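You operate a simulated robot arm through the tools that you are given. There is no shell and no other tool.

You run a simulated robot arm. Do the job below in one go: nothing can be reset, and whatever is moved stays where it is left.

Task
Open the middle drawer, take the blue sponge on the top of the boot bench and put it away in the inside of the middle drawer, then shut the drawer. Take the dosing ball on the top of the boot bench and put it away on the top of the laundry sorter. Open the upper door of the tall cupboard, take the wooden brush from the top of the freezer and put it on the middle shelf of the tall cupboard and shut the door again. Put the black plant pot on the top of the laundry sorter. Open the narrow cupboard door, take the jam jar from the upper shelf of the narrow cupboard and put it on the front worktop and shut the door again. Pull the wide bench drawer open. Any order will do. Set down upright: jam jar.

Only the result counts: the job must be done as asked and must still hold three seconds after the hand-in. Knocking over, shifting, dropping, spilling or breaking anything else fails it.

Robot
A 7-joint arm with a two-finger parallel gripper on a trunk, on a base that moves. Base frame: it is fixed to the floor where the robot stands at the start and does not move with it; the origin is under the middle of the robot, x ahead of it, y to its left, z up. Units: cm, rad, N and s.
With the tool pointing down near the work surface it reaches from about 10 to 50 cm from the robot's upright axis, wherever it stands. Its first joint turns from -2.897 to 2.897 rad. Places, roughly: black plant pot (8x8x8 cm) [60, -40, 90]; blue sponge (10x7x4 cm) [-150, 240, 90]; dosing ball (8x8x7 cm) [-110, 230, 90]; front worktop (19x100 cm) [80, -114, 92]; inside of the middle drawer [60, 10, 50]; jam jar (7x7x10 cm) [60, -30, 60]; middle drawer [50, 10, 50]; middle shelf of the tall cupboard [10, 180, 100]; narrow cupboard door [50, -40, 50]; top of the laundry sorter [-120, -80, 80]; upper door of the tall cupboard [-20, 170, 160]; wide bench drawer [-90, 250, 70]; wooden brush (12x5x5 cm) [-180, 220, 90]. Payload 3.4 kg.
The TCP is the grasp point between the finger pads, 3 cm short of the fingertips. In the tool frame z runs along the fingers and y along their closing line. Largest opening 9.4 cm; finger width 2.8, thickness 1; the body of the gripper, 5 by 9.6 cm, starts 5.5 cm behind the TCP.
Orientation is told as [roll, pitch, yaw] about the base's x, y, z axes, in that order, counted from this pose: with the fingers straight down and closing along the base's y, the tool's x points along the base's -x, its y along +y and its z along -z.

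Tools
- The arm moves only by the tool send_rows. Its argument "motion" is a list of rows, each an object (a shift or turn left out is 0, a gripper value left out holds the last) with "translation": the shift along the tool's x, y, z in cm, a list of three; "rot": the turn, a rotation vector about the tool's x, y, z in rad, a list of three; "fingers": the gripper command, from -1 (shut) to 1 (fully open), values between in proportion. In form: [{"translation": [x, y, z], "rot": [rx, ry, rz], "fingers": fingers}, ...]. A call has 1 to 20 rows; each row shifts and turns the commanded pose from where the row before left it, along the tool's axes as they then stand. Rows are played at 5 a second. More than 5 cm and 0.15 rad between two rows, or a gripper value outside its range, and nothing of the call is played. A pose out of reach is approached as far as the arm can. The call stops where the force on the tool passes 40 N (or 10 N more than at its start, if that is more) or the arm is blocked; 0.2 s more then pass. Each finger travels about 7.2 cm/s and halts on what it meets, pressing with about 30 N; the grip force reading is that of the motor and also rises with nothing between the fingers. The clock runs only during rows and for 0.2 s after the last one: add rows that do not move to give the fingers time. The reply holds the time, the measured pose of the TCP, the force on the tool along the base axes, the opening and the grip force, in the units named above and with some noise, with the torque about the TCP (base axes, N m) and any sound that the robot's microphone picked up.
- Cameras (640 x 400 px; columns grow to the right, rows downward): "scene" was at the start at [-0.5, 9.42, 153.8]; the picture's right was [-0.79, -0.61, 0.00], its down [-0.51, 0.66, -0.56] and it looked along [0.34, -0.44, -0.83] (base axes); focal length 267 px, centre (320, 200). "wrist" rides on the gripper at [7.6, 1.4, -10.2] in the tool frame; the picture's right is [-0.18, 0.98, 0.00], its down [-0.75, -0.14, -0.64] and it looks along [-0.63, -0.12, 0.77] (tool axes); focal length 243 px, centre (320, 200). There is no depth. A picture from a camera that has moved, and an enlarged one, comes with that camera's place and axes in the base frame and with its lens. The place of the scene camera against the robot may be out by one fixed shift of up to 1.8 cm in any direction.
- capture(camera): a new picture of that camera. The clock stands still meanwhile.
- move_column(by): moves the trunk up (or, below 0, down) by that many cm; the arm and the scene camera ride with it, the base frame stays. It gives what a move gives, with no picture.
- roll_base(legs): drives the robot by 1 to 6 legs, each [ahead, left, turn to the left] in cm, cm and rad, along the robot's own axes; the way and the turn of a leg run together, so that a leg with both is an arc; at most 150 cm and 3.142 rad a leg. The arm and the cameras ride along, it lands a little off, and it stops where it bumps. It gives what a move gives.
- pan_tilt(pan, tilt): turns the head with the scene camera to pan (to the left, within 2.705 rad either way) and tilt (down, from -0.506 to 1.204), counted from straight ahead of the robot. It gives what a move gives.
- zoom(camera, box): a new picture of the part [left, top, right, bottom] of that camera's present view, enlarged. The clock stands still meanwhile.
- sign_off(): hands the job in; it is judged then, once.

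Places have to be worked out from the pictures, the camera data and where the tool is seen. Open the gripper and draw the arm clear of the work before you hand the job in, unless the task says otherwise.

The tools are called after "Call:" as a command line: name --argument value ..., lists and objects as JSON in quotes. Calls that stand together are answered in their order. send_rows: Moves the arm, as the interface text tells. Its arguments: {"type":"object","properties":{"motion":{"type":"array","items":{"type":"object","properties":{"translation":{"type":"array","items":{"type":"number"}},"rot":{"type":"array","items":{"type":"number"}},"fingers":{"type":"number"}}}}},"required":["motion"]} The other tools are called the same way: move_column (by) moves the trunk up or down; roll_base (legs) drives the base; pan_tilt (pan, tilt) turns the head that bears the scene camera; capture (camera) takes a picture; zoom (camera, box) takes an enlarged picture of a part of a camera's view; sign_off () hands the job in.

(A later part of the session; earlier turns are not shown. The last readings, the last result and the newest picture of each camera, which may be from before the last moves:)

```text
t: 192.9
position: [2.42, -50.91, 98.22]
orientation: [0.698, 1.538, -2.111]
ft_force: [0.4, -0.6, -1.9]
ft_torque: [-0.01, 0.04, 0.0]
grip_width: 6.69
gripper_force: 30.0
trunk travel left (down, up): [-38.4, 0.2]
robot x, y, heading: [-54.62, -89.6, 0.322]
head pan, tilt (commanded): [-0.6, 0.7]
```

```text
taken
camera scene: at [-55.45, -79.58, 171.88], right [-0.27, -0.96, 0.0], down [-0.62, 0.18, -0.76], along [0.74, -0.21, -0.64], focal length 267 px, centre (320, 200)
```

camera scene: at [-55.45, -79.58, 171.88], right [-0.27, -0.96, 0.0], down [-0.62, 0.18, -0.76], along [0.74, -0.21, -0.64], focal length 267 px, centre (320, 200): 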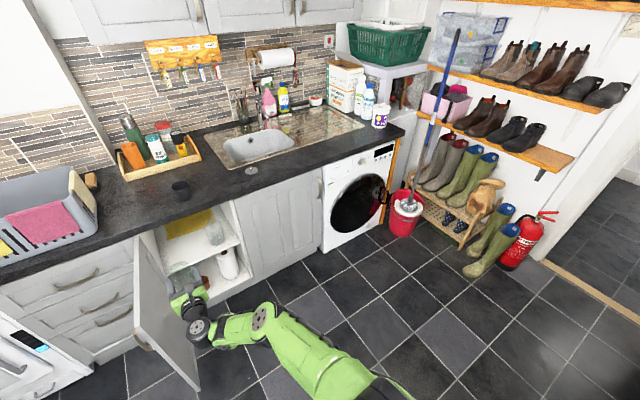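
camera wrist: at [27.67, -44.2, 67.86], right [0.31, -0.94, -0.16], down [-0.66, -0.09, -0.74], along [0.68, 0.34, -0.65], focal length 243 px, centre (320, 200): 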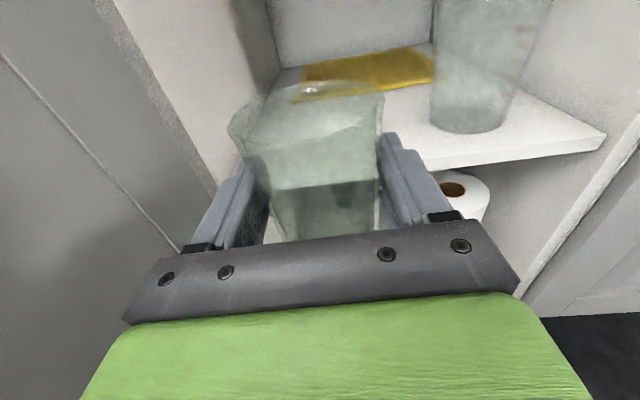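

The way is clear to the right. I'll raise the arm 6 cm, strafe to V≈-110 and approach the front strip of the worktop.

Call:
send_rows --motion '[{"translation": [3, 0, 0]}, {"translation": [3, 0, 0]}, {}]'

Call:
roll_base --legs '[[0, -61, 0], [40, 0, 0]]'

Call:
pan_tilt --pan -0.1 --tilt 0.8

Call:
capture --camera "wrist"

Call:
capture --camera "scene"

```text
t: 193.8
position: [2.38, -50.54, 104.31]
orientation: [0.706, 1.539, -2.103]
ft_force: [-0.3, -0.5, -1.7]
ft_torque: [-0.02, 0.02, -0.02]
grip_width: 6.69
gripper_force: 29.8
trunk travel left (down, up): [-38.4, 0.2]
robot x, y, heading: [-54.28, -89.99, 0.317]
head pan, tilt (commanded): [-0.6, 0.7]
```

```text
t: 199.3
position: [59.92, -95.93, 104.15]
orientation: [0.683, 1.539, -2.121]
ft_force: [0.3, -0.2, -1.7]
ft_torque: [-0.02, -0.01, 0.0]
grip_width: 6.67
gripper_force: 29.4
trunk travel left (down, up): [-38.4, 0.2]
robot x, y, heading: [3.51, -135.06, 0.325]
head pan, tilt (commanded): [-0.6, 0.7]
```

```text
t: 200.2
position: [59.81, -96.21, 104.04]
orientation: [0.694, 1.541, -2.113]
ft_force: [0.2, 0.2, -2.9]
ft_torque: [-0.01, 0.0, 0.01]
grip_width: 6.69
gripper_force: 29.8
trunk travel left (down, up): [-38.4, 0.2]
robot x, y, heading: [3.25, -135.36, 0.322]
head pan, tilt (commanded): [-0.099, 0.799]
```

```text
taken
camera wrist: at [50.78, -100.5, 112.03], right [0.32, -0.93, -0.16], down [-0.66, -0.1, -0.74], along [0.67, 0.35, -0.65], focal length 243 px, centre (320, 200)
```

wrist: 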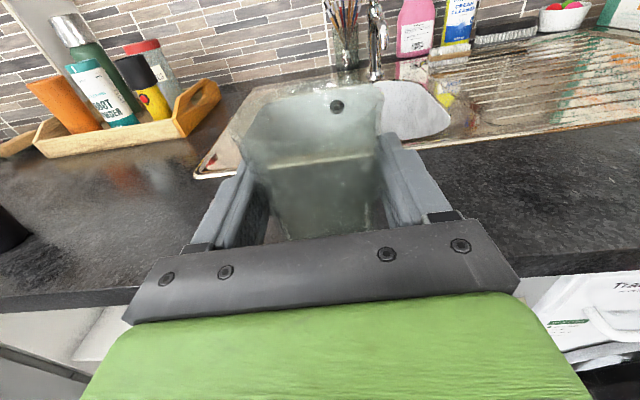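

```text
taken
camera scene: at [1.78, -121.06, 171.06], right [0.22, -0.97, 0.0], down [-0.7, -0.16, -0.7], along [0.68, 0.16, -0.72], focal length 267 px, centre (320, 200)
```

scene: 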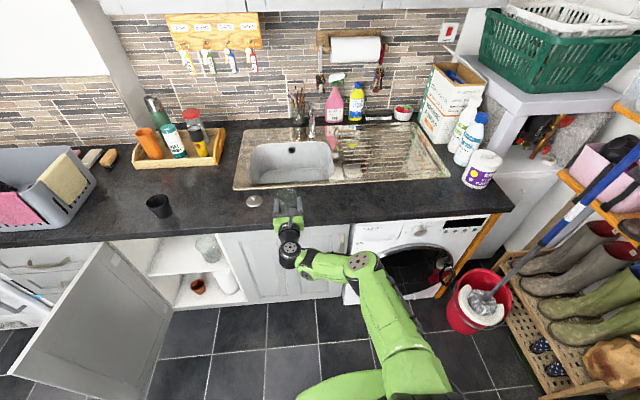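

Strip depth spans U≈28–47; jar will stand at its middle. I'll roll forward 10.8 cm and lower slowly.

Call:
roll_base --legs '[[10.8, 0, 0]]'

Call:
send_rows --motion '[{"translation": [-2, 0, 0]}, {"translation": [-2, 0, 0]}, {"translation": [-1, 0, 0]}, {"translation": [-0.5, 0, 0]}, {"translation": [-0.5, 0, 0]}, {}]'

Call:
capture --camera "wrist"

Call:
zoom --camera "scene" --box '[220, 140, 380, 280]'

```text
t: 201.4
position: [70.07, -92.63, 104.11]
orientation: [0.676, 1.54, -2.129]
ft_force: [0.5, 0.3, -2.4]
ft_torque: [0.01, 0.0, 0.0]
grip_width: 6.67
gripper_force: 30.3
trunk travel left (down, up): [-38.4, 0.2]
robot x, y, heading: [13.3, -131.49, 0.324]
head pan, tilt (commanded): [-0.099, 0.799]
```

```text
t: 202.8
position: [69.87, -92.67, 98.26]
orientation: [0.685, 1.541, -2.121]
ft_force: [-0.8, 0.2, -2.0]
ft_torque: [0.01, 0.01, 0.03]
grip_width: 6.69
gripper_force: 30.2
trunk travel left (down, up): [-38.4, 0.2]
robot x, y, heading: [13.49, -131.85, 0.325]
head pan, tilt (commanded): [-0.099, 0.799]
```

```text
taken
camera wrist: at [60.9, -97.21, 106.04], right [0.32, -0.93, -0.17], down [-0.66, -0.1, -0.74], along [0.68, 0.35, -0.65], focal length 243 px, centre (320, 200)
```

wrist: 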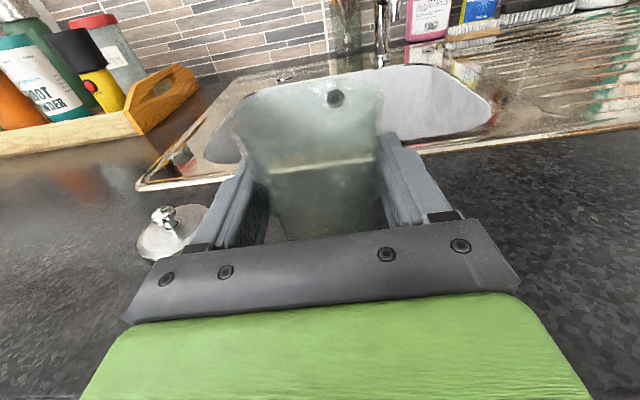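

```text
2.86 times, centred on (300, 210) of scene
camera zoom: at [11.98, -117.62, 171.06], right [0.22, -0.97, 0.0], down [-0.7, -0.16, -0.7], along [0.68, 0.16, -0.72], focal length 763 px, centre (377, 171)
```

zoom: 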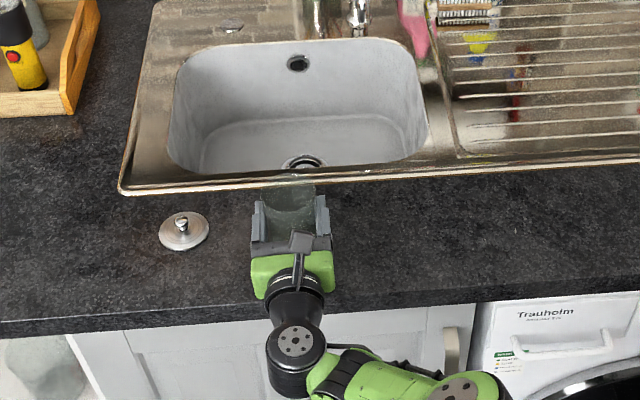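

Jar is over the strip, clear of the plug and sink edge. Lowering gently to contact.

Call:
send_rows --motion '[{"translation": [-0.4, 0, 0]}, {"translation": [-0.3, 0, 0]}, {"translation": [-0.3, 0, 0]}, {}]'

```text
t: 203.8
position: [69.96, -92.82, 97.16]
orientation: [0.7, 1.541, -2.107]
ft_force: [0.3, 0.0, -0.6]
ft_torque: [-0.02, 0.0, 0.04]
grip_width: 6.72
gripper_force: 29.7
trunk travel left (down, up): [-38.4, 0.2]
robot x, y, heading: [13.09, -132.0, 0.323]
head pan, tilt (commanded): [-0.099, 0.799]
```

Weight reading dropped from about -2 to -0.6 N, so it's just touching. I'll lower a further 0.3 cm to be sure.

Call:
send_rows --motion '[{"translation": [-0.15, 0, 0]}, {"translation": [-0.15, 0, 0]}, {}]'

```text
t: 204.6
position: [70.13, -92.86, 96.79]
orientation: [0.699, 1.539, -2.108]
ft_force: [-0.1, 0.2, -2.1]
ft_torque: [-0.01, 0.04, -0.03]
grip_width: 6.67
gripper_force: 29.8
trunk travel left (down, up): [-38.4, 0.2]
robot x, y, heading: [12.82, -131.72, 0.332]
head pan, tilt (commanded): [-0.099, 0.799]
```

Not in contact yet. I'll continue lowering in small steps until the force turns upward.

Call:
send_rows --motion '[{"translation": [-0.2, 0, 0]}, {"translation": [-0.2, 0, 0]}, {}]'

Call:
send_rows --motion '[{"translation": [-0.2, 0, 0]}, {"translation": [-0.2, 0, 0]}, {}]'

```text
t: 205.4
position: [69.93, -92.84, 96.46]
orientation: [0.701, 1.54, -2.107]
ft_force: [-0.5, -0.1, -1.9]
ft_torque: [0.0, 0.03, -0.02]
grip_width: 6.69
gripper_force: 30.4
trunk travel left (down, up): [-38.4, 0.2]
robot x, y, heading: [13.71, -131.51, 0.325]
head pan, tilt (commanded): [-0.099, 0.799]
```

```text
t: 206.2
position: [69.82, -93.0, 96.44]
orientation: [0.77, 1.548, -2.036]
ft_force: [3.7, 4.1, 17.8]
ft_torque: [0.05, 0.11, 0.05]
grip_width: 6.67
gripper_force: 29.9
trunk travel left (down, up): [-38.4, 0.2]
robot x, y, heading: [13.44, -132.0, 0.328]
head pan, tilt (commanded): [-0.099, 0.799]
```

Contact (18 N). I'll ease off slightly, open the fingers, and check the jar stands before retreating.

Call:
send_rows --motion '[{"translation": [0.25, 0, 0]}, {"fingers": 1}, {}, {}, {}]'

Call:
capture --camera "wrist"

```text
t: 207.4
position: [69.82, -92.89, 96.32]
orientation: [0.699, 1.542, -2.108]
ft_force: [-1.2, -0.1, -0.1]
ft_torque: [0.0, -0.01, -0.03]
grip_width: 9.38
gripper_force: 0.0
trunk travel left (down, up): [-38.4, 0.2]
robot x, y, heading: [13.19, -131.92, 0.322]
head pan, tilt (commanded): [-0.099, 0.799]
```

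```text
taken
camera wrist: at [60.86, -97.35, 104.21], right [0.32, -0.93, -0.16], down [-0.66, -0.1, -0.74], along [0.68, 0.35, -0.65], focal length 243 px, centre (320, 200)
```

wrist: 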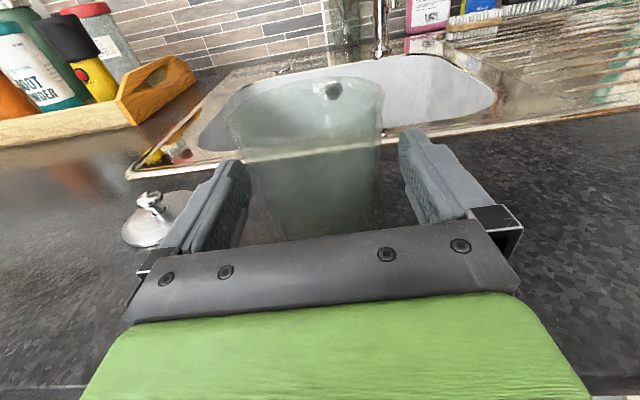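

Jar stands freely between the open fingers. I'll back straight away and verify.

Call:
roll_base --legs '[[-22, 0, 0]]'

Call:
capture --camera "wrist"

Call:
capture --camera "scene"

```text
t: 209.1
position: [48.82, -100.04, 96.48]
orientation: [0.718, 1.541, -2.089]
ft_force: [0.4, -1.0, 0.1]
ft_torque: [0.02, 0.03, -0.01]
grip_width: 9.39
gripper_force: 0.0
trunk travel left (down, up): [-38.4, 0.2]
robot x, y, heading: [-7.72, -138.59, 0.33]
head pan, tilt (commanded): [-0.099, 0.799]
```

```text
taken
camera wrist: at [39.77, -104.48, 104.27], right [0.32, -0.93, -0.16], down [-0.66, -0.1, -0.74], along [0.68, 0.35, -0.65], focal length 243 px, centre (320, 200)
```

wrist: 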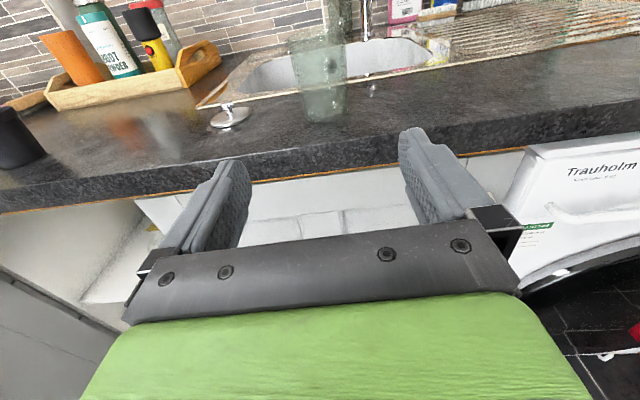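

```text
taken
camera scene: at [-9.22, -124.74, 171.06], right [0.22, -0.97, 0.0], down [-0.7, -0.16, -0.7], along [0.68, 0.16, -0.72], focal length 267 px, centre (320, 200)
```

scene: 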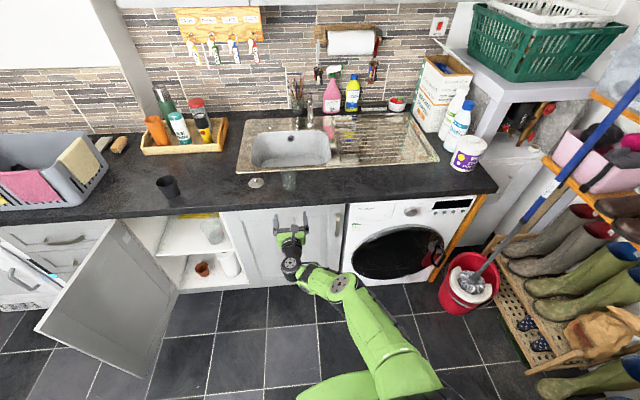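

The jar stands upright on the front worktop. Next, shut the narrow door: I'll retract, move left of the open door's free edge, and lower to z≈54 (below its handle).

Call:
send_rows --motion '[{"translation": [0, 0, -3], "fingers": -1}, {"translation": [0, 0, -3]}, {"translation": [0, 0, -3]}, {}]'

Call:
roll_base --legs '[[-29, 0, -0.008], [0, 79, 0]]'

Call:
move_column --by -38.2

Call:
capture --camera "wrist"

Call:
capture --camera "scene"

```text
t: 210.1
position: [40.48, -103.01, 96.5]
orientation: [0.703, 1.54, -2.104]
ft_force: [0.1, 0.2, 0.5]
ft_torque: [-0.02, -0.02, 0.0]
grip_width: 0.0
gripper_force: 29.8
trunk travel left (down, up): [-38.4, 0.2]
robot x, y, heading: [-7.59, -138.66, 0.325]
head pan, tilt (commanded): [-0.099, 0.799]
```

```text
t: 216.0
position: [-12.16, -36.16, 96.57]
orientation: [0.711, 1.54, -2.096]
ft_force: [1.0, -0.2, -0.6]
ft_torque: [0.01, -0.02, -0.04]
grip_width: 0.0
gripper_force: 30.9
trunk travel left (down, up): [-38.4, 0.2]
robot x, y, heading: [-60.53, -72.19, 0.325]
head pan, tilt (commanded): [-0.099, 0.799]
```

```text
t: 219.7
position: [-12.11, -36.43, 58.4]
orientation: [0.703, 1.542, -2.105]
ft_force: [0.3, -0.8, 0.3]
ft_torque: [0.0, 0.01, -0.02]
grip_width: 0.02
gripper_force: 30.0
trunk travel left (down, up): [-0.2, 38.4]
robot x, y, heading: [-60.52, -72.14, 0.322]
head pan, tilt (commanded): [-0.099, 0.799]
```

```text
taken
camera wrist: at [-21.21, -40.79, 66.28], right [0.32, -0.93, -0.16], down [-0.66, -0.1, -0.74], along [0.68, 0.35, -0.65], focal length 243 px, centre (320, 200)
```

wrist: 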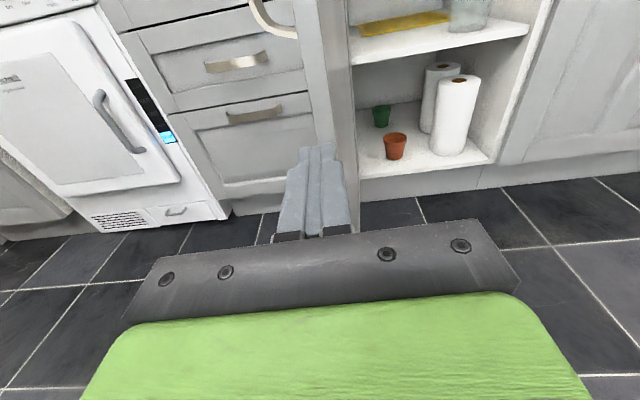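

```text
taken
camera scene: at [-61.71, -58.17, 132.95], right [0.22, -0.97, 0.0], down [-0.7, -0.16, -0.7], along [0.68, 0.16, -0.72], focal length 267 px, centre (320, 200)
```

scene: 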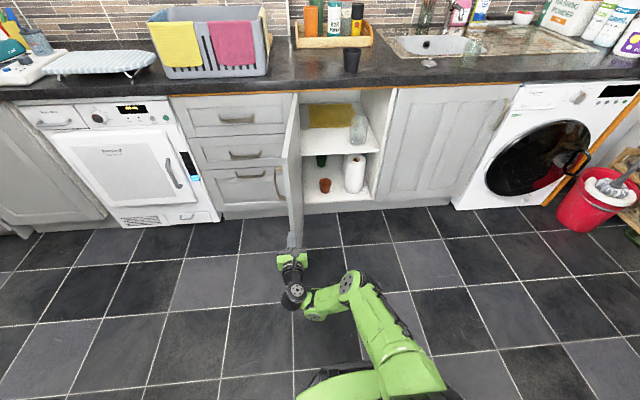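

The door is open slightly past 90° (free edge V≈-32). I'll step left of its outer face, lower a bit, and move forward so the fingers overlap its end.

Call:
roll_base --legs '[[0, 5, 0]]'

Call:
send_rows --motion '[{"translation": [-2, 0, 0]}, {"translation": [-2, 0, 0]}, {}]'

Call:
roll_base --legs '[[15, 0, 0]]'

Call:
capture --camera "wrist"

```text
t: 220.6
position: [-13.71, -31.67, 58.44]
orientation: [0.706, 1.541, -2.099]
ft_force: [0.1, 0.8, 0.1]
ft_torque: [0.0, 0.0, 0.0]
grip_width: 0.01
gripper_force: 30.2
trunk travel left (down, up): [-0.2, 38.4]
robot x, y, heading: [-62.07, -67.25, 0.327]
head pan, tilt (commanded): [-0.099, 0.799]
```

```text
t: 221.4
position: [-13.81, -31.69, 54.35]
orientation: [0.697, 1.541, -2.108]
ft_force: [-0.2, -0.4, 1.4]
ft_torque: [0.04, 0.04, -0.05]
grip_width: 0.0
gripper_force: 30.2
trunk travel left (down, up): [-0.2, 38.4]
robot x, y, heading: [-61.65, -67.77, 0.325]
head pan, tilt (commanded): [-0.099, 0.799]
```

```text
t: 222.8
position: [0.31, -27.0, 54.36]
orientation: [0.692, 1.539, -2.114]
ft_force: [-0.1, 0.0, -0.9]
ft_torque: [0.02, 0.02, 0.04]
grip_width: 0.01
gripper_force: 30.0
trunk travel left (down, up): [-0.2, 38.4]
robot x, y, heading: [-47.63, -63.14, 0.324]
head pan, tilt (commanded): [-0.099, 0.799]
```

```text
taken
camera wrist: at [-8.69, -31.41, 62.24], right [0.32, -0.93, -0.16], down [-0.66, -0.1, -0.74], along [0.68, 0.35, -0.65], focal length 243 px, centre (320, 200)
```

wrist: 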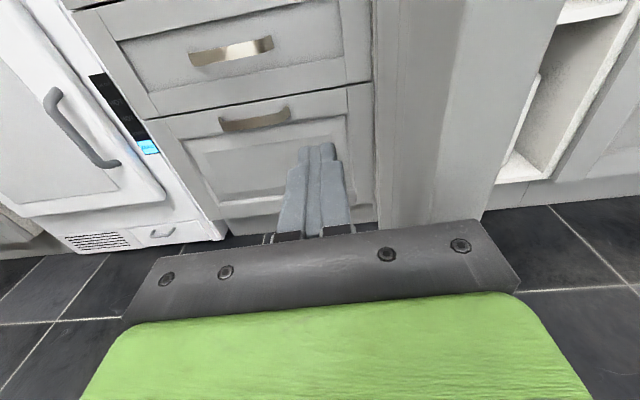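

The fingers are on the outer (left) side of the door. Now I'll sweep right along the closing arc.

Call:
roll_base --legs '[[1.5, -16, 0]]'

Call:
roll_base --legs '[[3.8, -10.8, 0]]'

Call:
capture --camera "scene"

```text
t: 224.2
position: [6.89, -41.69, 54.35]
orientation: [0.692, 1.541, -2.115]
ft_force: [0.6, -0.7, 0.1]
ft_torque: [0.0, 0.01, 0.0]
grip_width: 0.0
gripper_force: 30.2
trunk travel left (down, up): [-0.2, 38.4]
robot x, y, heading: [-40.95, -77.95, 0.325]
head pan, tilt (commanded): [-0.099, 0.799]
```

```text
t: 225.4
position: [13.98, -50.78, 54.27]
orientation: [0.689, 1.541, -2.118]
ft_force: [0.2, 0.4, 0.1]
ft_torque: [0.01, -0.02, 0.0]
grip_width: 0.0
gripper_force: 30.4
trunk travel left (down, up): [-0.2, 38.4]
robot x, y, heading: [-34.02, -86.76, 0.327]
head pan, tilt (commanded): [-0.099, 0.799]
```

```text
taken
camera scene: at [-35.51, -72.48, 132.95], right [0.22, -0.97, 0.0], down [-0.7, -0.16, -0.7], along [0.68, 0.16, -0.72], focal length 267 px, centre (320, 200)
```

scene: 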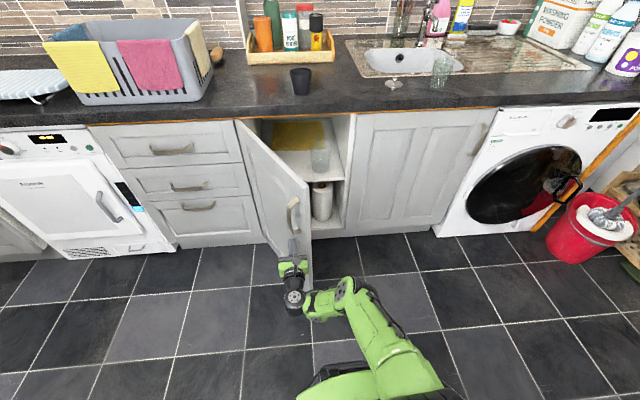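

The door is swinging shut nicely (about 55° left). I'll continue along the arc.

Call:
roll_base --legs '[[5.5, -7.5, 0]]'

Call:
roll_base --legs '[[7.5, -5.5, 0]]'

Call:
capture --camera "scene"

```text
t: 226.5
position: [21.61, -56.1, 54.38]
orientation: [0.687, 1.542, -2.122]
ft_force: [-0.3, -0.4, 0.7]
ft_torque: [-0.02, 0.0, -0.02]
grip_width: 0.03
gripper_force: 29.8
trunk travel left (down, up): [-0.2, 38.4]
robot x, y, heading: [-26.72, -91.94, 0.325]
head pan, tilt (commanded): [-0.099, 0.799]
```

```text
t: 227.6
position: [30.35, -58.92, 54.29]
orientation: [0.683, 1.541, -2.122]
ft_force: [0.1, 0.0, 0.3]
ft_torque: [-0.02, 0.03, -0.02]
grip_width: 0.01
gripper_force: 30.3
trunk travel left (down, up): [-0.2, 38.4]
robot x, y, heading: [-17.54, -94.55, 0.329]
head pan, tilt (commanded): [-0.099, 0.799]
```

```text
taken
camera scene: at [-19.06, -80.68, 132.95], right [0.22, -0.97, 0.0], down [-0.7, -0.16, -0.7], along [0.68, 0.16, -0.72], focal length 267 px, centre (320, 200)
```

scene: 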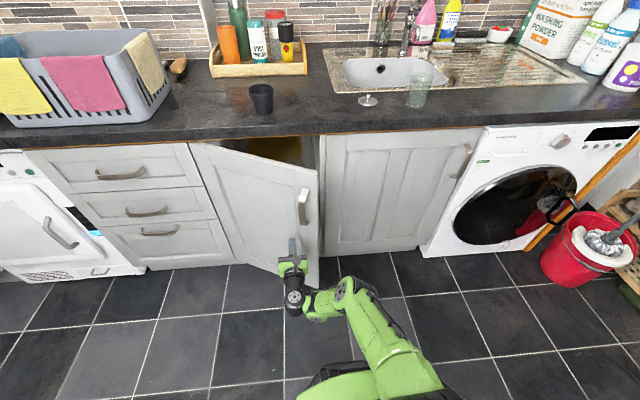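

About 30° left. Two more legs, then a gentle final push.

Call:
roll_base --legs '[[8.6, -3.6, 0]]'

Call:
roll_base --legs '[[6.5, -1.5, 0]]'

Call:
send_rows --motion '[{"translation": [0, 0, 0.8]}, {"translation": [0, 0, 0.8]}, {"translation": [0, 0, 0.8]}, {"translation": [0, 0, 0.8]}, {"translation": [0, 0, 0.8]}, {"translation": [0, 0, 0.8]}, {}]'

Call:
capture --camera "scene"

```text
t: 228.7
position: [39.74, -59.66, 54.34]
orientation: [0.684, 1.539, -2.125]
ft_force: [-0.3, 0.4, 0.3]
ft_torque: [0.04, -0.02, 0.01]
grip_width: 0.01
gripper_force: 30.0
trunk travel left (down, up): [-0.2, 38.4]
robot x, y, heading: [-8.39, -95.69, 0.328]
head pan, tilt (commanded): [-0.099, 0.799]
```

```text
t: 229.7
position: [46.44, -59.07, 54.37]
orientation: [0.681, 1.539, -2.126]
ft_force: [1.0, -0.1, -0.1]
ft_torque: [0.02, 0.01, 0.01]
grip_width: 0.0
gripper_force: 29.9
trunk travel left (down, up): [-0.2, 38.4]
robot x, y, heading: [-1.6, -94.76, 0.321]
head pan, tilt (commanded): [-0.099, 0.799]
```

```text
t: 231.0
position: [49.75, -57.92, 54.12]
orientation: [0.559, 1.541, -2.252]
ft_force: [-24.6, -13.5, 15.2]
ft_torque: [0.32, -0.77, -0.28]
grip_width: 0.0
gripper_force: 29.7
trunk travel left (down, up): [-0.2, 38.4]
robot x, y, heading: [-1.58, -94.78, 0.322]
head pan, tilt (commanded): [-0.099, 0.799]
stopped in row 6: the force on the tool passed its limit at 57 N (the readings are from after the stop); the commanded pose is now the measured one
```

```text
taken
camera scene: at [-3.55, -80.98, 132.98], right [0.22, -0.97, 0.0], down [-0.7, -0.16, -0.7], along [0.68, 0.16, -0.71], focal length 267 px, centre (320, 200)
```

scene: 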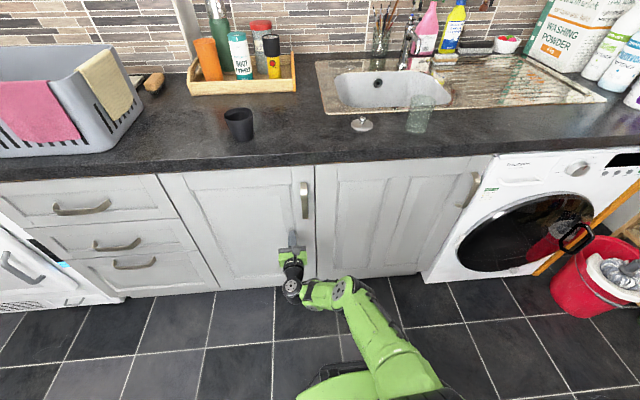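

The door is shut (same closed depth as the drawer fronts). I'll back off, raise the trunk, and return the tool to the camera-toward-robot, fingers-down pose for the plant pot.

Call:
roll_base --legs '[[-25, 0, 0]]'

Call:
move_column --by 30

Call:
send_rows --motion '[{"rot": [0, 0, -0.1428]}, {"rot": [0, 0, -0.1428]}, {"rot": [0, 0, -0.1428]}, {"rot": [0, 0, -0.1428]}, {"rot": [0, 0, -0.1428]}, {"rot": [0, 0, -0.1428]}, {"rot": [0, 0, -0.1428]}, {"rot": [0, 0, -0.1428]}, {"rot": [0, 0, -0.1428]}, {"rot": [0, 0, -0.1428]}, {"rot": [0, 0, -0.1428]}]'

Call:
send_rows --motion '[{"rot": [0, 0, -0.1428]}, {"rot": [0, 0, -0.1428]}, {"rot": [0, 0, -0.1428]}, {"rot": [0, 0, -0.1428]}, {"rot": [0, 0, -0.1428]}, {"rot": [0, 0, -0.1428]}, {"rot": [0, 0, -0.1428]}, {"rot": [0, 0, -0.1428]}, {"rot": [0, 0, -0.1428]}, {"rot": [0, 0, -0.1428]}, {"rot": [0, 0, -0.1428]}]'

```text
t: 232.8
position: [26.4, -65.76, 53.85]
orientation: [0.583, 1.539, -2.225]
ft_force: [0.2, 0.5, -0.3]
ft_torque: [-0.01, 0.0, -0.03]
grip_width: 0.01
gripper_force: 30.5
trunk travel left (down, up): [-0.2, 38.4]
robot x, y, heading: [-25.5, -102.96, 0.322]
head pan, tilt (commanded): [-0.099, 0.799]
```

```text
t: 235.8
position: [26.48, -65.72, 83.85]
orientation: [0.582, 1.535, -2.226]
ft_force: [0.4, -0.1, -0.2]
ft_torque: [0.0, 0.02, -0.02]
grip_width: 0.0
gripper_force: 30.5
trunk travel left (down, up): [-30.2, 8.4]
robot x, y, heading: [-25.15, -102.71, 0.322]
head pan, tilt (commanded): [-0.099, 0.799]
```

```text
t: 238.2
position: [26.46, -65.69, 83.71]
orientation: [1.544, -0.021, -1.238]
ft_force: [-0.4, 0.2, 0.3]
ft_torque: [-0.02, 0.0, 0.01]
grip_width: 0.0
gripper_force: 30.4
trunk travel left (down, up): [-30.2, 8.4]
robot x, y, heading: [-25.04, -103.12, 0.326]
head pan, tilt (commanded): [-0.099, 0.799]
```

```text
t: 240.6
position: [26.5, -65.76, 83.88]
orientation: [-0.626, -1.538, 0.957]
ft_force: [0.2, -0.3, -0.5]
ft_torque: [0.03, -0.02, 0.01]
grip_width: 0.01
gripper_force: 29.9
trunk travel left (down, up): [-30.2, 8.4]
robot x, y, heading: [-24.99, -102.4, 0.324]
head pan, tilt (commanded): [-0.099, 0.799]
```

Now I'll raise, recenter and pull in the arm, then pitch the tool back to pointing down.

Call:
send_rows --motion '[{"translation": [-3.5, -2.7, -2]}, {"translation": [-3.5, -2.7, -2]}, {"translation": [-3.5, -2.7, -2]}, {"translation": [-3.5, -2.7, -2]}, {"translation": [-3.5, -2.7, -2]}, {"translation": [-3.5, -2.7, -2]}, {"translation": [-3.5, -2.7, 0]}]'

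Call:
send_rows --motion '[{"rot": [0, 0.1428, 0]}, {"rot": [0, 0.1428, 0]}, {"rot": [0, 0.1428, 0]}, {"rot": [0, 0.1428, 0]}, {"rot": [0, 0.1428, 0]}, {"rot": [0, 0.1428, 0]}, {"rot": [0, 0.1428, 0]}, {"rot": [0, 0.1428, 0]}, {"rot": [0, 0.1428, 0]}, {"rot": [0, 0.1428, 0]}, {"rot": [0, 0.115, 0]}]'

Call:
capture --camera "wrist"

Call:
capture --camera "scene"

```text
t: 242.2
position: [21.78, -86.86, 109.09]
orientation: [-0.533, -1.537, 0.865]
ft_force: [-0.5, -0.7, -0.2]
ft_torque: [0.01, 0.0, -0.02]
grip_width: 0.0
gripper_force: 30.4
trunk travel left (down, up): [-30.2, 8.4]
robot x, y, heading: [-25.41, -102.57, 0.326]
head pan, tilt (commanded): [-0.099, 0.799]
```

```text
t: 244.6
position: [21.82, -86.79, 108.97]
orientation: [-0.017, 0.004, 0.334]
ft_force: [0.6, 0.1, 0.4]
ft_torque: [-0.04, -0.02, -0.03]
grip_width: 0.0
gripper_force: 29.8
trunk travel left (down, up): [-30.2, 8.4]
robot x, y, heading: [-25.38, -102.86, 0.326]
head pan, tilt (commanded): [-0.099, 0.799]
```

```text
taken
camera wrist: at [14.17, -87.74, 119.2], right [-0.15, 0.99, -0.02], down [0.76, 0.12, 0.64], along [0.64, 0.08, -0.77], focal length 243 px, centre (320, 200)
```

wrist: 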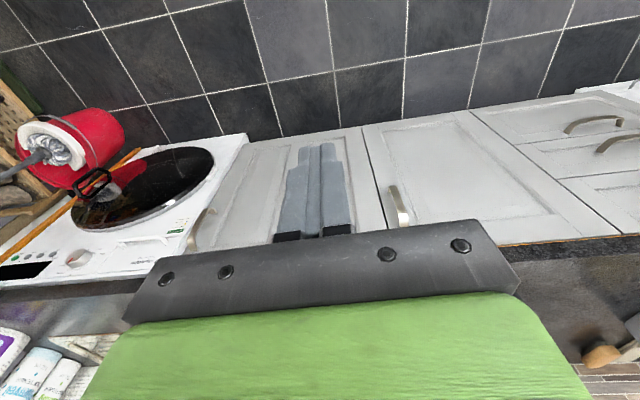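

```text
taken
camera scene: at [-26.56, -88.59, 162.86], right [0.22, -0.97, 0.0], down [-0.7, -0.16, -0.7], along [0.68, 0.15, -0.72], focal length 267 px, centre (320, 200)
```

scene: 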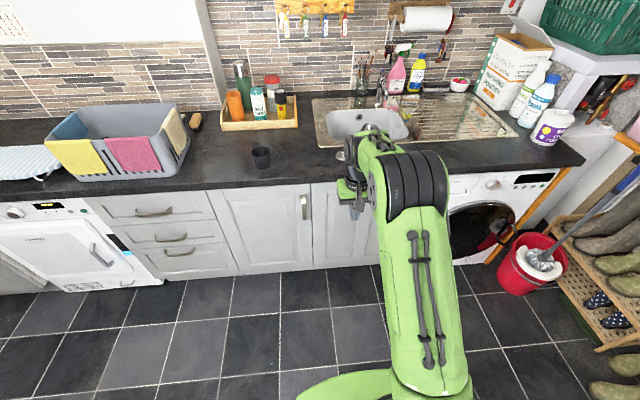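

Tool-down pose restored. I'll line up with the plant pot: strafe left ~29 cm and roll forward.

Call:
roll_base --legs '[[0, 29.5, 0], [30, 0, 0]]'

Call:
send_rows --motion '[{"fingers": 1}, {}, {}, {}]'

Call:
capture --camera "wrist"

Call:
capture --camera "scene"

```text
t: 248.3
position: [41.11, -49.3, 109.06]
orientation: [-0.018, 0.001, 0.332]
ft_force: [-0.4, 0.4, -0.6]
ft_torque: [-0.01, 0.01, 0.02]
grip_width: 0.01
gripper_force: 29.9
trunk travel left (down, up): [-30.2, 8.4]
robot x, y, heading: [-6.28, -65.07, 0.32]
head pan, tilt (commanded): [-0.099, 0.799]
```

```text
t: 249.3
position: [41.14, -49.29, 108.97]
orientation: [-0.018, 0.001, 0.335]
ft_force: [0.5, -0.4, 0.3]
ft_torque: [0.01, 0.0, -0.01]
grip_width: 9.42
gripper_force: 0.1
trunk travel left (down, up): [-30.2, 8.4]
robot x, y, heading: [-5.98, -65.03, 0.323]
head pan, tilt (commanded): [-0.099, 0.799]
```

```text
taken
camera wrist: at [33.36, -50.14, 119.21], right [-0.15, 0.99, -0.02], down [0.76, 0.12, 0.64], along [0.64, 0.08, -0.76], focal length 243 px, centre (320, 200)
```

wrist: 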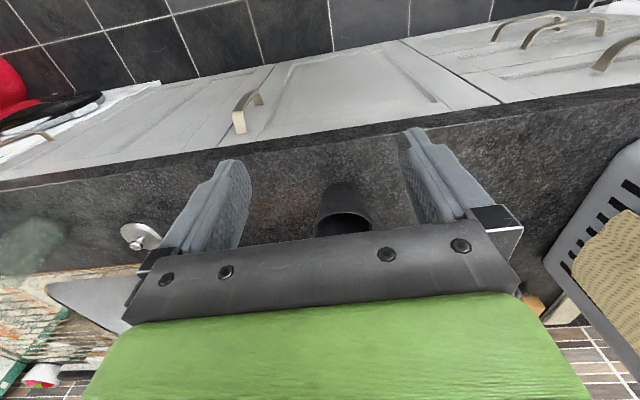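

```text
taken
camera scene: at [-7.37, -50.94, 162.86], right [0.22, -0.98, 0.0], down [-0.7, -0.16, -0.7], along [0.68, 0.15, -0.72], focal length 267 px, centre (320, 200)
```

scene: 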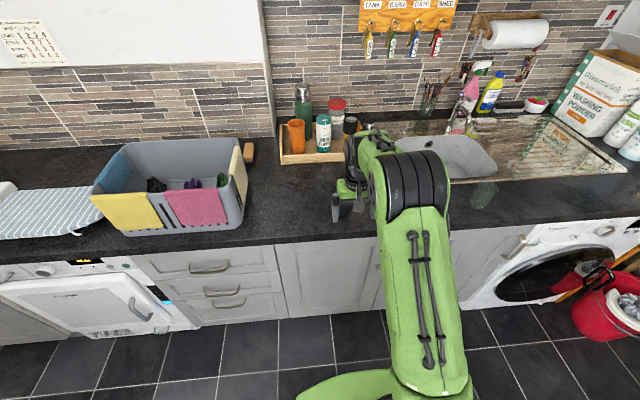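

Pot center is at about U=36.8, V=-59.5. I'll roll forward 13 cm and descend over it.

Call:
roll_base --legs '[[13.1, 0.2, 0]]'

Call:
send_rows --motion '[{"translation": [0, 0, 4]}, {"translation": [0, 0, 3]}, {}]'

Call:
capture --camera "wrist"

```text
t: 250.6
position: [53.43, -44.95, 108.92]
orientation: [-0.016, 0.001, 0.331]
ft_force: [0.1, -0.6, 0.1]
ft_torque: [0.01, 0.01, 0.0]
grip_width: 9.4
gripper_force: 0.1
trunk travel left (down, up): [-30.2, 8.4]
robot x, y, heading: [6.73, -60.53, 0.319]
head pan, tilt (commanded): [-0.099, 0.799]
```

```text
t: 251.4
position: [53.37, -45.02, 101.9]
orientation: [-0.017, -0.001, 0.332]
ft_force: [-0.1, -0.1, 0.1]
ft_torque: [0.04, -0.02, -0.01]
grip_width: 9.4
gripper_force: 0.1
trunk travel left (down, up): [-30.2, 8.4]
robot x, y, heading: [6.02, -60.6, 0.318]
head pan, tilt (commanded): [-0.099, 0.799]
```

```text
taken
camera wrist: at [45.71, -45.92, 112.16], right [-0.15, 0.99, -0.02], down [0.75, 0.12, 0.64], along [0.64, 0.08, -0.76], focal length 243 px, centre (320, 200)
```

wrist: 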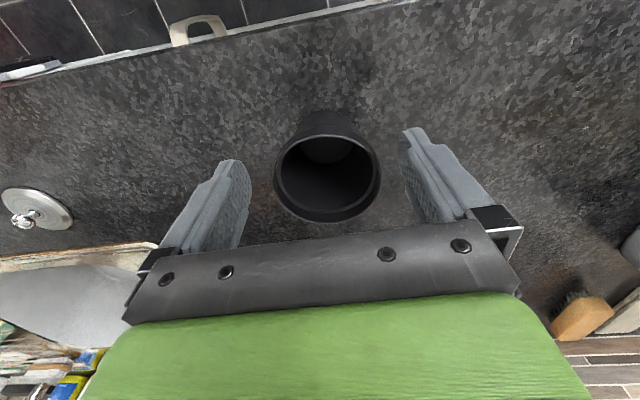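

Rim center appears ~1.5 cm further ahead; correcting and descending to grip just below the rim.

Call:
send_rows --motion '[{"translation": [-1.6, 0.1, 0]}, {"translation": [0, 0, 2]}, {"translation": [0, 0, 2]}, {"translation": [0, 0, 1.2]}, {}]'

Call:
capture --camera "wrist"

```text
t: 252.6
position: [54.91, -44.47, 96.74]
orientation: [-0.019, -0.001, 0.331]
ft_force: [0.4, -0.5, 0.3]
ft_torque: [-0.03, -0.02, -0.01]
grip_width: 9.41
gripper_force: 0.1
trunk travel left (down, up): [-30.2, 8.4]
robot x, y, heading: [6.64, -61.08, 0.321]
head pan, tilt (commanded): [-0.099, 0.799]
```

```text
taken
camera wrist: at [47.24, -45.42, 106.99], right [-0.15, 0.99, -0.02], down [0.75, 0.12, 0.64], along [0.64, 0.08, -0.76], focal length 243 px, centre (320, 200)
```

wrist: 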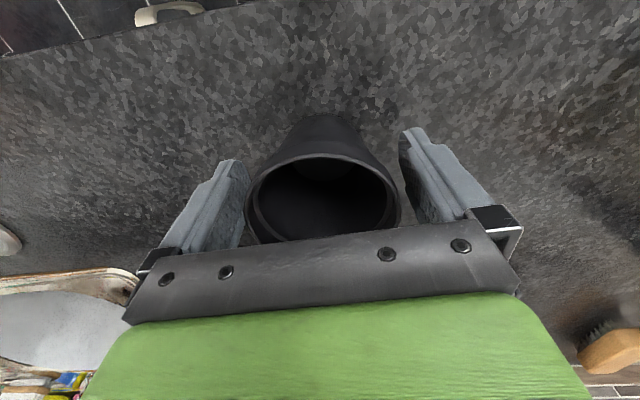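

Pot is centered between the fingers. Closing and lifting.

Call:
send_rows --motion '[{"fingers": -1}, {}, {}, {}, {}]'

Call:
send_rows --motion '[{"translation": [0, 0, -1]}, {"translation": [0, 0, -3]}, {"translation": [0, 0, -4]}, {"translation": [0, 0, -4]}, {}]'

Call:
capture --camera "wrist"

```text
t: 253.8
position: [54.9, -44.56, 96.76]
orientation: [-0.017, 0.0, 0.332]
ft_force: [0.3, 0.1, 0.1]
ft_torque: [0.02, -0.03, 0.0]
grip_width: 7.69
gripper_force: 29.8
trunk travel left (down, up): [-30.2, 8.4]
robot x, y, heading: [6.65, -60.6, 0.318]
head pan, tilt (commanded): [-0.099, 0.799]
```

```text
t: 255.0
position: [54.9, -44.32, 108.77]
orientation: [-0.017, 0.002, 0.331]
ft_force: [-1.0, 0.1, -0.4]
ft_torque: [0.0, 0.02, 0.02]
grip_width: 7.7
gripper_force: 29.5
trunk travel left (down, up): [-30.2, 8.4]
robot x, y, heading: [6.48, -60.58, 0.322]
head pan, tilt (commanded): [-0.099, 0.799]
```

```text
taken
camera wrist: at [47.23, -45.16, 119.01], right [-0.15, 0.99, -0.02], down [0.76, 0.12, 0.64], along [0.64, 0.08, -0.77], focal length 243 px, centre (320, 200)
```

wrist: 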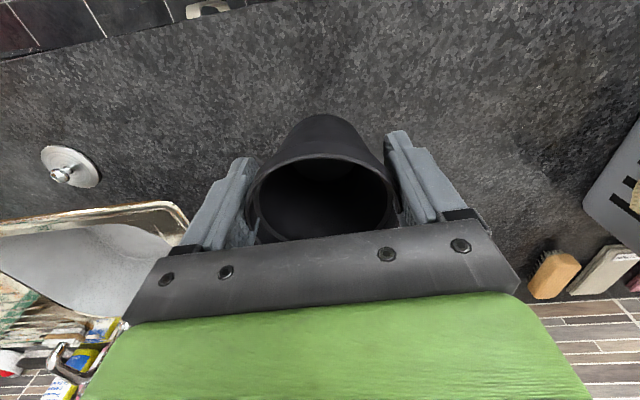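

The pot is held firmly. I'll back away from the counter, raise slightly, and turn around to face the laundry sorter.

Call:
roll_base --legs '[[-47, 0, 0], [0, 0, 3.14]]'

Call:
pan_tilt --pan 0.0 --tilt 0.6

Call:
capture --camera "scene"

```text
t: 265.1
position: [-86.85, -91.24, 108.8]
orientation: [-0.017, 0.001, -2.826]
ft_force: [0.8, 0.0, -0.9]
ft_torque: [0.0, 0.01, 0.0]
grip_width: 7.57
gripper_force: 30.5
trunk travel left (down, up): [-30.2, 8.4]
robot x, y, heading: [-38.12, -75.36, -2.838]
head pan, tilt (commanded): [-0.099, 0.799]
```

```text
t: 265.8
position: [-86.89, -91.29, 108.76]
orientation: [-0.017, -0.001, -2.826]
ft_force: [0.3, 0.7, 0.1]
ft_torque: [-0.01, 0.05, -0.01]
grip_width: 7.57
gripper_force: 30.2
trunk travel left (down, up): [-30.2, 8.4]
robot x, y, heading: [-38.34, -75.52, -2.838]
head pan, tilt (commanded): [0.0, 0.6]
```

```text
taken
camera scene: at [-35.18, -91.11, 164.54], right [-0.3, 0.95, 0.0], down [0.54, 0.17, -0.82], along [-0.79, -0.25, -0.57], focal length 267 px, centre (320, 200)
```

scene: 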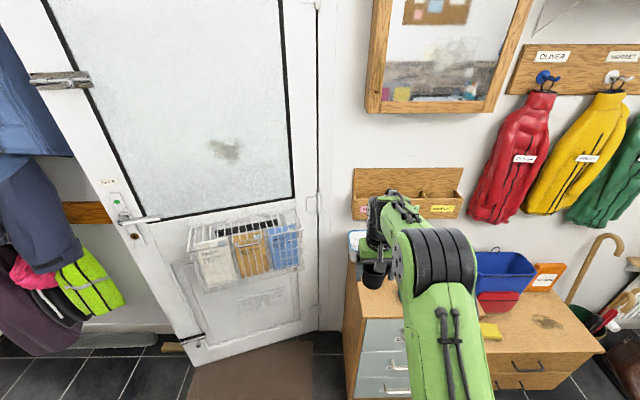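

I'm facing the sorter side, but the arm blocks it. I'll strafe right so the head camera looks straight at the sorter top.

Call:
roll_base --legs '[[0, -34, 0.012]]'

Call:
pan_tilt --pan 0.05 --tilt 0.75

Call:
capture --camera "scene"

Call:
capture --camera "wrist"

```text
t: 268.0
position: [-97.16, -59.49, 108.85]
orientation: [-0.017, -0.001, -2.813]
ft_force: [0.8, 0.5, 0.2]
ft_torque: [0.02, -0.02, 0.0]
grip_width: 7.54
gripper_force: 30.5
trunk travel left (down, up): [-30.2, 8.4]
robot x, y, heading: [-48.65, -42.78, -2.826]
head pan, tilt (commanded): [0.0, 0.6]
```

```text
t: 268.7
position: [-97.03, -59.47, 108.75]
orientation: [-0.017, 0.0, -2.813]
ft_force: [-0.4, -0.2, -0.2]
ft_torque: [-0.02, 0.03, -0.01]
grip_width: 7.56
gripper_force: 30.1
trunk travel left (down, up): [-30.2, 8.4]
robot x, y, heading: [-48.7, -43.33, -2.831]
head pan, tilt (commanded): [0.051, 0.75]
```

```text
taken
camera scene: at [-44.75, -58.97, 163.26], right [-0.36, 0.93, 0.0], down [0.64, 0.25, -0.73], along [-0.68, -0.26, -0.68], focal length 267 px, centre (320, 200)
```

scene: 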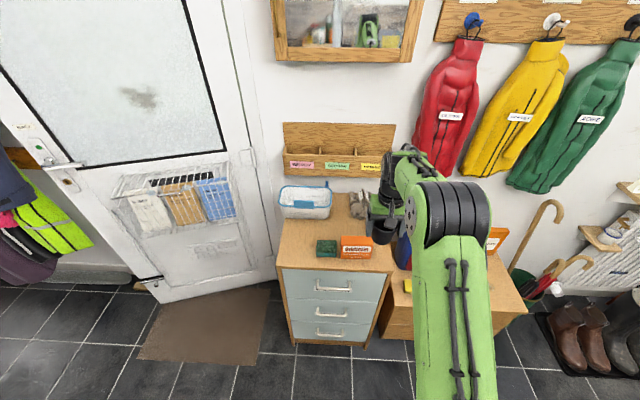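

```text
taken
camera wrist: at [-89.38, -58.55, 118.99], right [0.14, -0.99, -0.02], down [-0.76, -0.12, 0.64], along [-0.64, -0.08, -0.76], focal length 243 px, centre (320, 200)
```

wrist: 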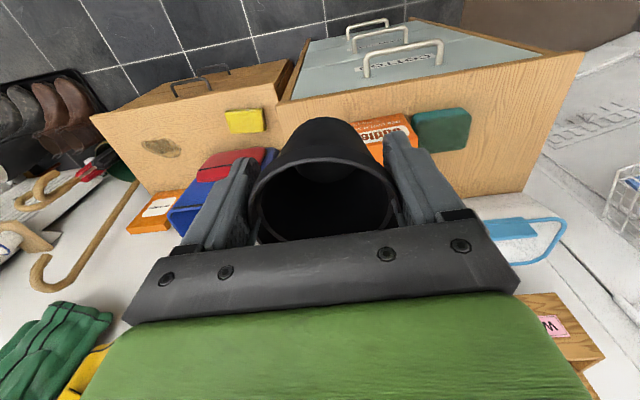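

Let me zoom in on the sorter top to find free spots.

Call:
zoom --camera "scene" --box '[260, 160, 420, 280]'

Call:
zoom --camera "wrist" --box '[260, 40, 600, 260]'

```text
3.33 times, centred on (340, 220) of scene
camera zoom: at [-44.75, -58.97, 163.26], right [-0.36, 0.93, 0.0], down [0.64, 0.25, -0.73], along [-0.68, -0.26, -0.68], focal length 890 px, centre (253, 133)
```

zoom: 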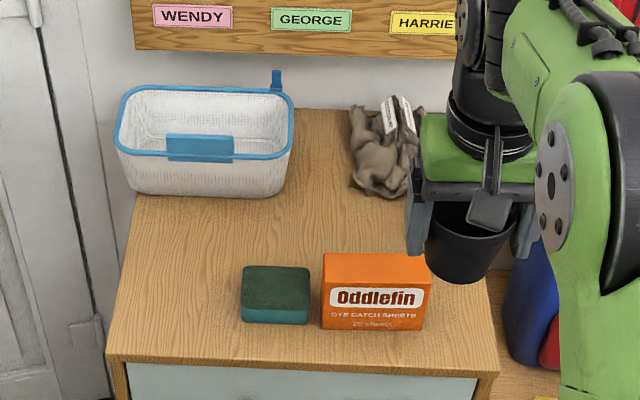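

```text
1.82 times, centred on (430, 150) of wrist
camera zoom: at [-89.38, -58.55, 118.99], right [0.14, -0.99, -0.02], down [-0.76, -0.12, 0.64], along [-0.64, -0.08, -0.76], focal length 441 px, centre (120, 291)
```

zoom: 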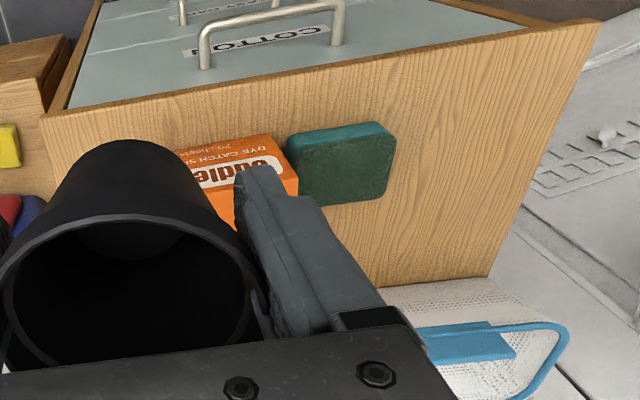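

The sorter top has a free area at front-left (left of the green tin, in front of the basket), centered near U=-124, V=-53. I'll move the pot above it.

Call:
roll_base --legs '[[0, 27.2, 0], [12.5, 0, 0]]'

Call:
capture --camera "wrist"

Call:
capture --camera "scene"

```text
t: 271.5
position: [-100.64, -89.05, 108.69]
orientation: [-0.018, 0.001, -2.815]
ft_force: [-0.8, -0.3, -0.5]
ft_torque: [0.0, 0.0, 0.0]
grip_width: 7.5
gripper_force: 29.9
trunk travel left (down, up): [-30.2, 8.4]
robot x, y, heading: [-52.04, -73.08, -2.827]
head pan, tilt (commanded): [0.051, 0.75]
```

```text
taken
camera wrist: at [-92.91, -88.15, 118.95], right [0.14, -0.99, -0.02], down [-0.76, -0.12, 0.64], along [-0.64, -0.08, -0.77], focal length 243 px, centre (320, 200)
```

wrist: 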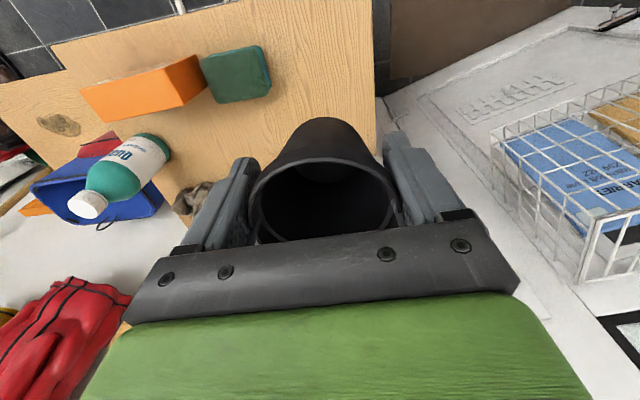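

```text
taken
camera scene: at [-48.31, -88.64, 163.26], right [-0.36, 0.93, 0.0], down [0.64, 0.24, -0.73], along [-0.68, -0.26, -0.68], focal length 267 px, centre (320, 200)
```

scene: 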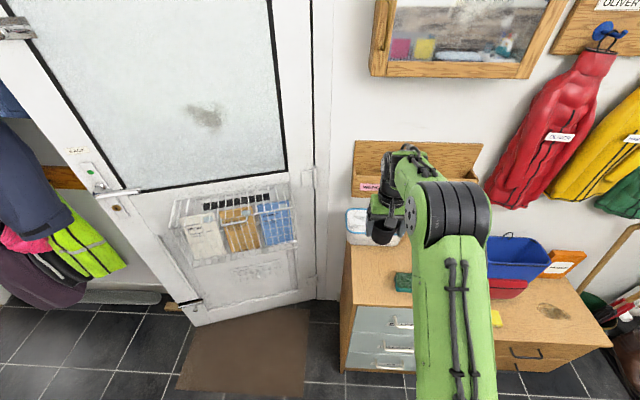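

Pot is above the free spot (U=-123.4, V=-53.1). Lowering it toward the sorter top.

Call:
send_rows --motion '[{"translation": [0, 0, 4.5]}, {"translation": [0, 0, 4.5]}, {"translation": [0, 0, 4.5]}, {"translation": [0, 0, 3.5]}, {"translation": [0, 0, 2]}, {}]'

Call:
capture --camera "wrist"

```text
t: 272.9
position: [-100.59, -88.89, 89.89]
orientation: [-0.019, 0.001, -2.816]
ft_force: [-0.1, 0.2, -0.2]
ft_torque: [0.03, -0.02, 0.0]
grip_width: 7.51
gripper_force: 29.7
trunk travel left (down, up): [-30.2, 8.4]
robot x, y, heading: [-52.05, -72.77, -2.827]
head pan, tilt (commanded): [0.051, 0.75]
```

```text
taken
camera wrist: at [-92.87, -87.83, 100.03], right [0.14, -0.99, -0.02], down [-0.76, -0.12, 0.64], along [-0.64, -0.08, -0.76], focal length 243 px, centre (320, 200)
```

wrist: 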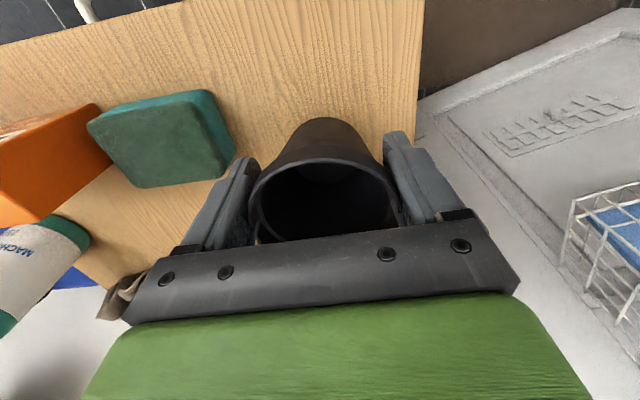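

I'll nudge 0.5 cm away from the tin and lower to contact.

Call:
send_rows --motion '[{"translation": [0, 0.5, 0]}, {"translation": [0, 0, 1]}, {"translation": [0, 0, 0.8]}, {"translation": [0, 0, 0.5]}, {"translation": [0, 0, 0.4]}, {}]'

Call:
send_rows --motion '[{"translation": [0, 0, 0.4]}, {"translation": [0, 0, 0.4]}, {}]'

```text
t: 274.3
position: [-100.57, -89.12, 87.28]
orientation: [-0.017, -0.005, -2.814]
ft_force: [-3.6, -2.3, 26.2]
ft_torque: [-0.1, 0.37, 0.14]
grip_width: 7.52
gripper_force: 29.9
trunk travel left (down, up): [-30.2, 8.4]
robot x, y, heading: [-51.91, -73.02, -2.824]
head pan, tilt (commanded): [0.051, 0.75]
```

```text
t: 275.1
position: [-100.47, -89.17, 86.47]
orientation: [-0.019, -0.002, -2.815]
ft_force: [-2.0, -1.0, 25.8]
ft_torque: [-0.04, 0.23, 0.04]
grip_width: 7.49
gripper_force: 30.7
trunk travel left (down, up): [-30.2, 8.4]
robot x, y, heading: [-51.97, -73.07, -2.824]
head pan, tilt (commanded): [0.051, 0.75]
```

Contact with the sorter top (26 N). Releasing with a small opening, then rising straight up.

Call:
send_rows --motion '[{"translation": [0, 0, -0.3]}, {"fingers": 0.78}, {}, {}, {"translation": [0, 0, -1.5]}, {"translation": [0, 0, -3]}, {"translation": [0, 0, -4]}, {"translation": [0, 0, -4]}, {}]'

Call:
capture --camera "wrist"

```text
t: 277.1
position: [-100.47, -89.56, 99.11]
orientation: [-0.018, 0.003, -2.815]
ft_force: [0.2, 0.2, -0.4]
ft_torque: [0.01, -0.04, 0.01]
grip_width: 8.36
gripper_force: 0.1
trunk travel left (down, up): [-30.2, 8.4]
robot x, y, heading: [-51.81, -72.91, -2.825]
head pan, tilt (commanded): [0.051, 0.75]
```

```text
taken
camera wrist: at [-92.68, -88.52, 109.3], right [0.14, -0.99, -0.02], down [-0.76, -0.12, 0.64], along [-0.64, -0.08, -0.77], focal length 243 px, centre (320, 200)
```

wrist: 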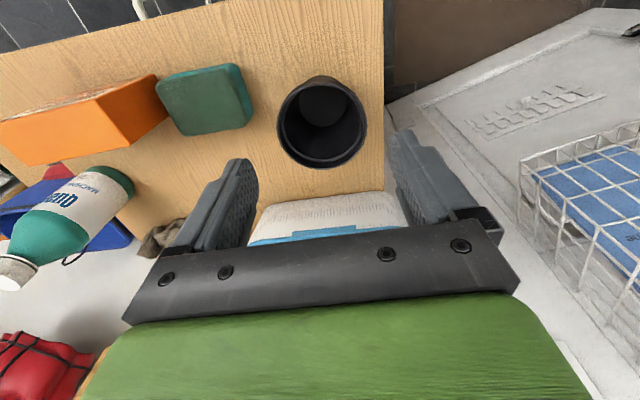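

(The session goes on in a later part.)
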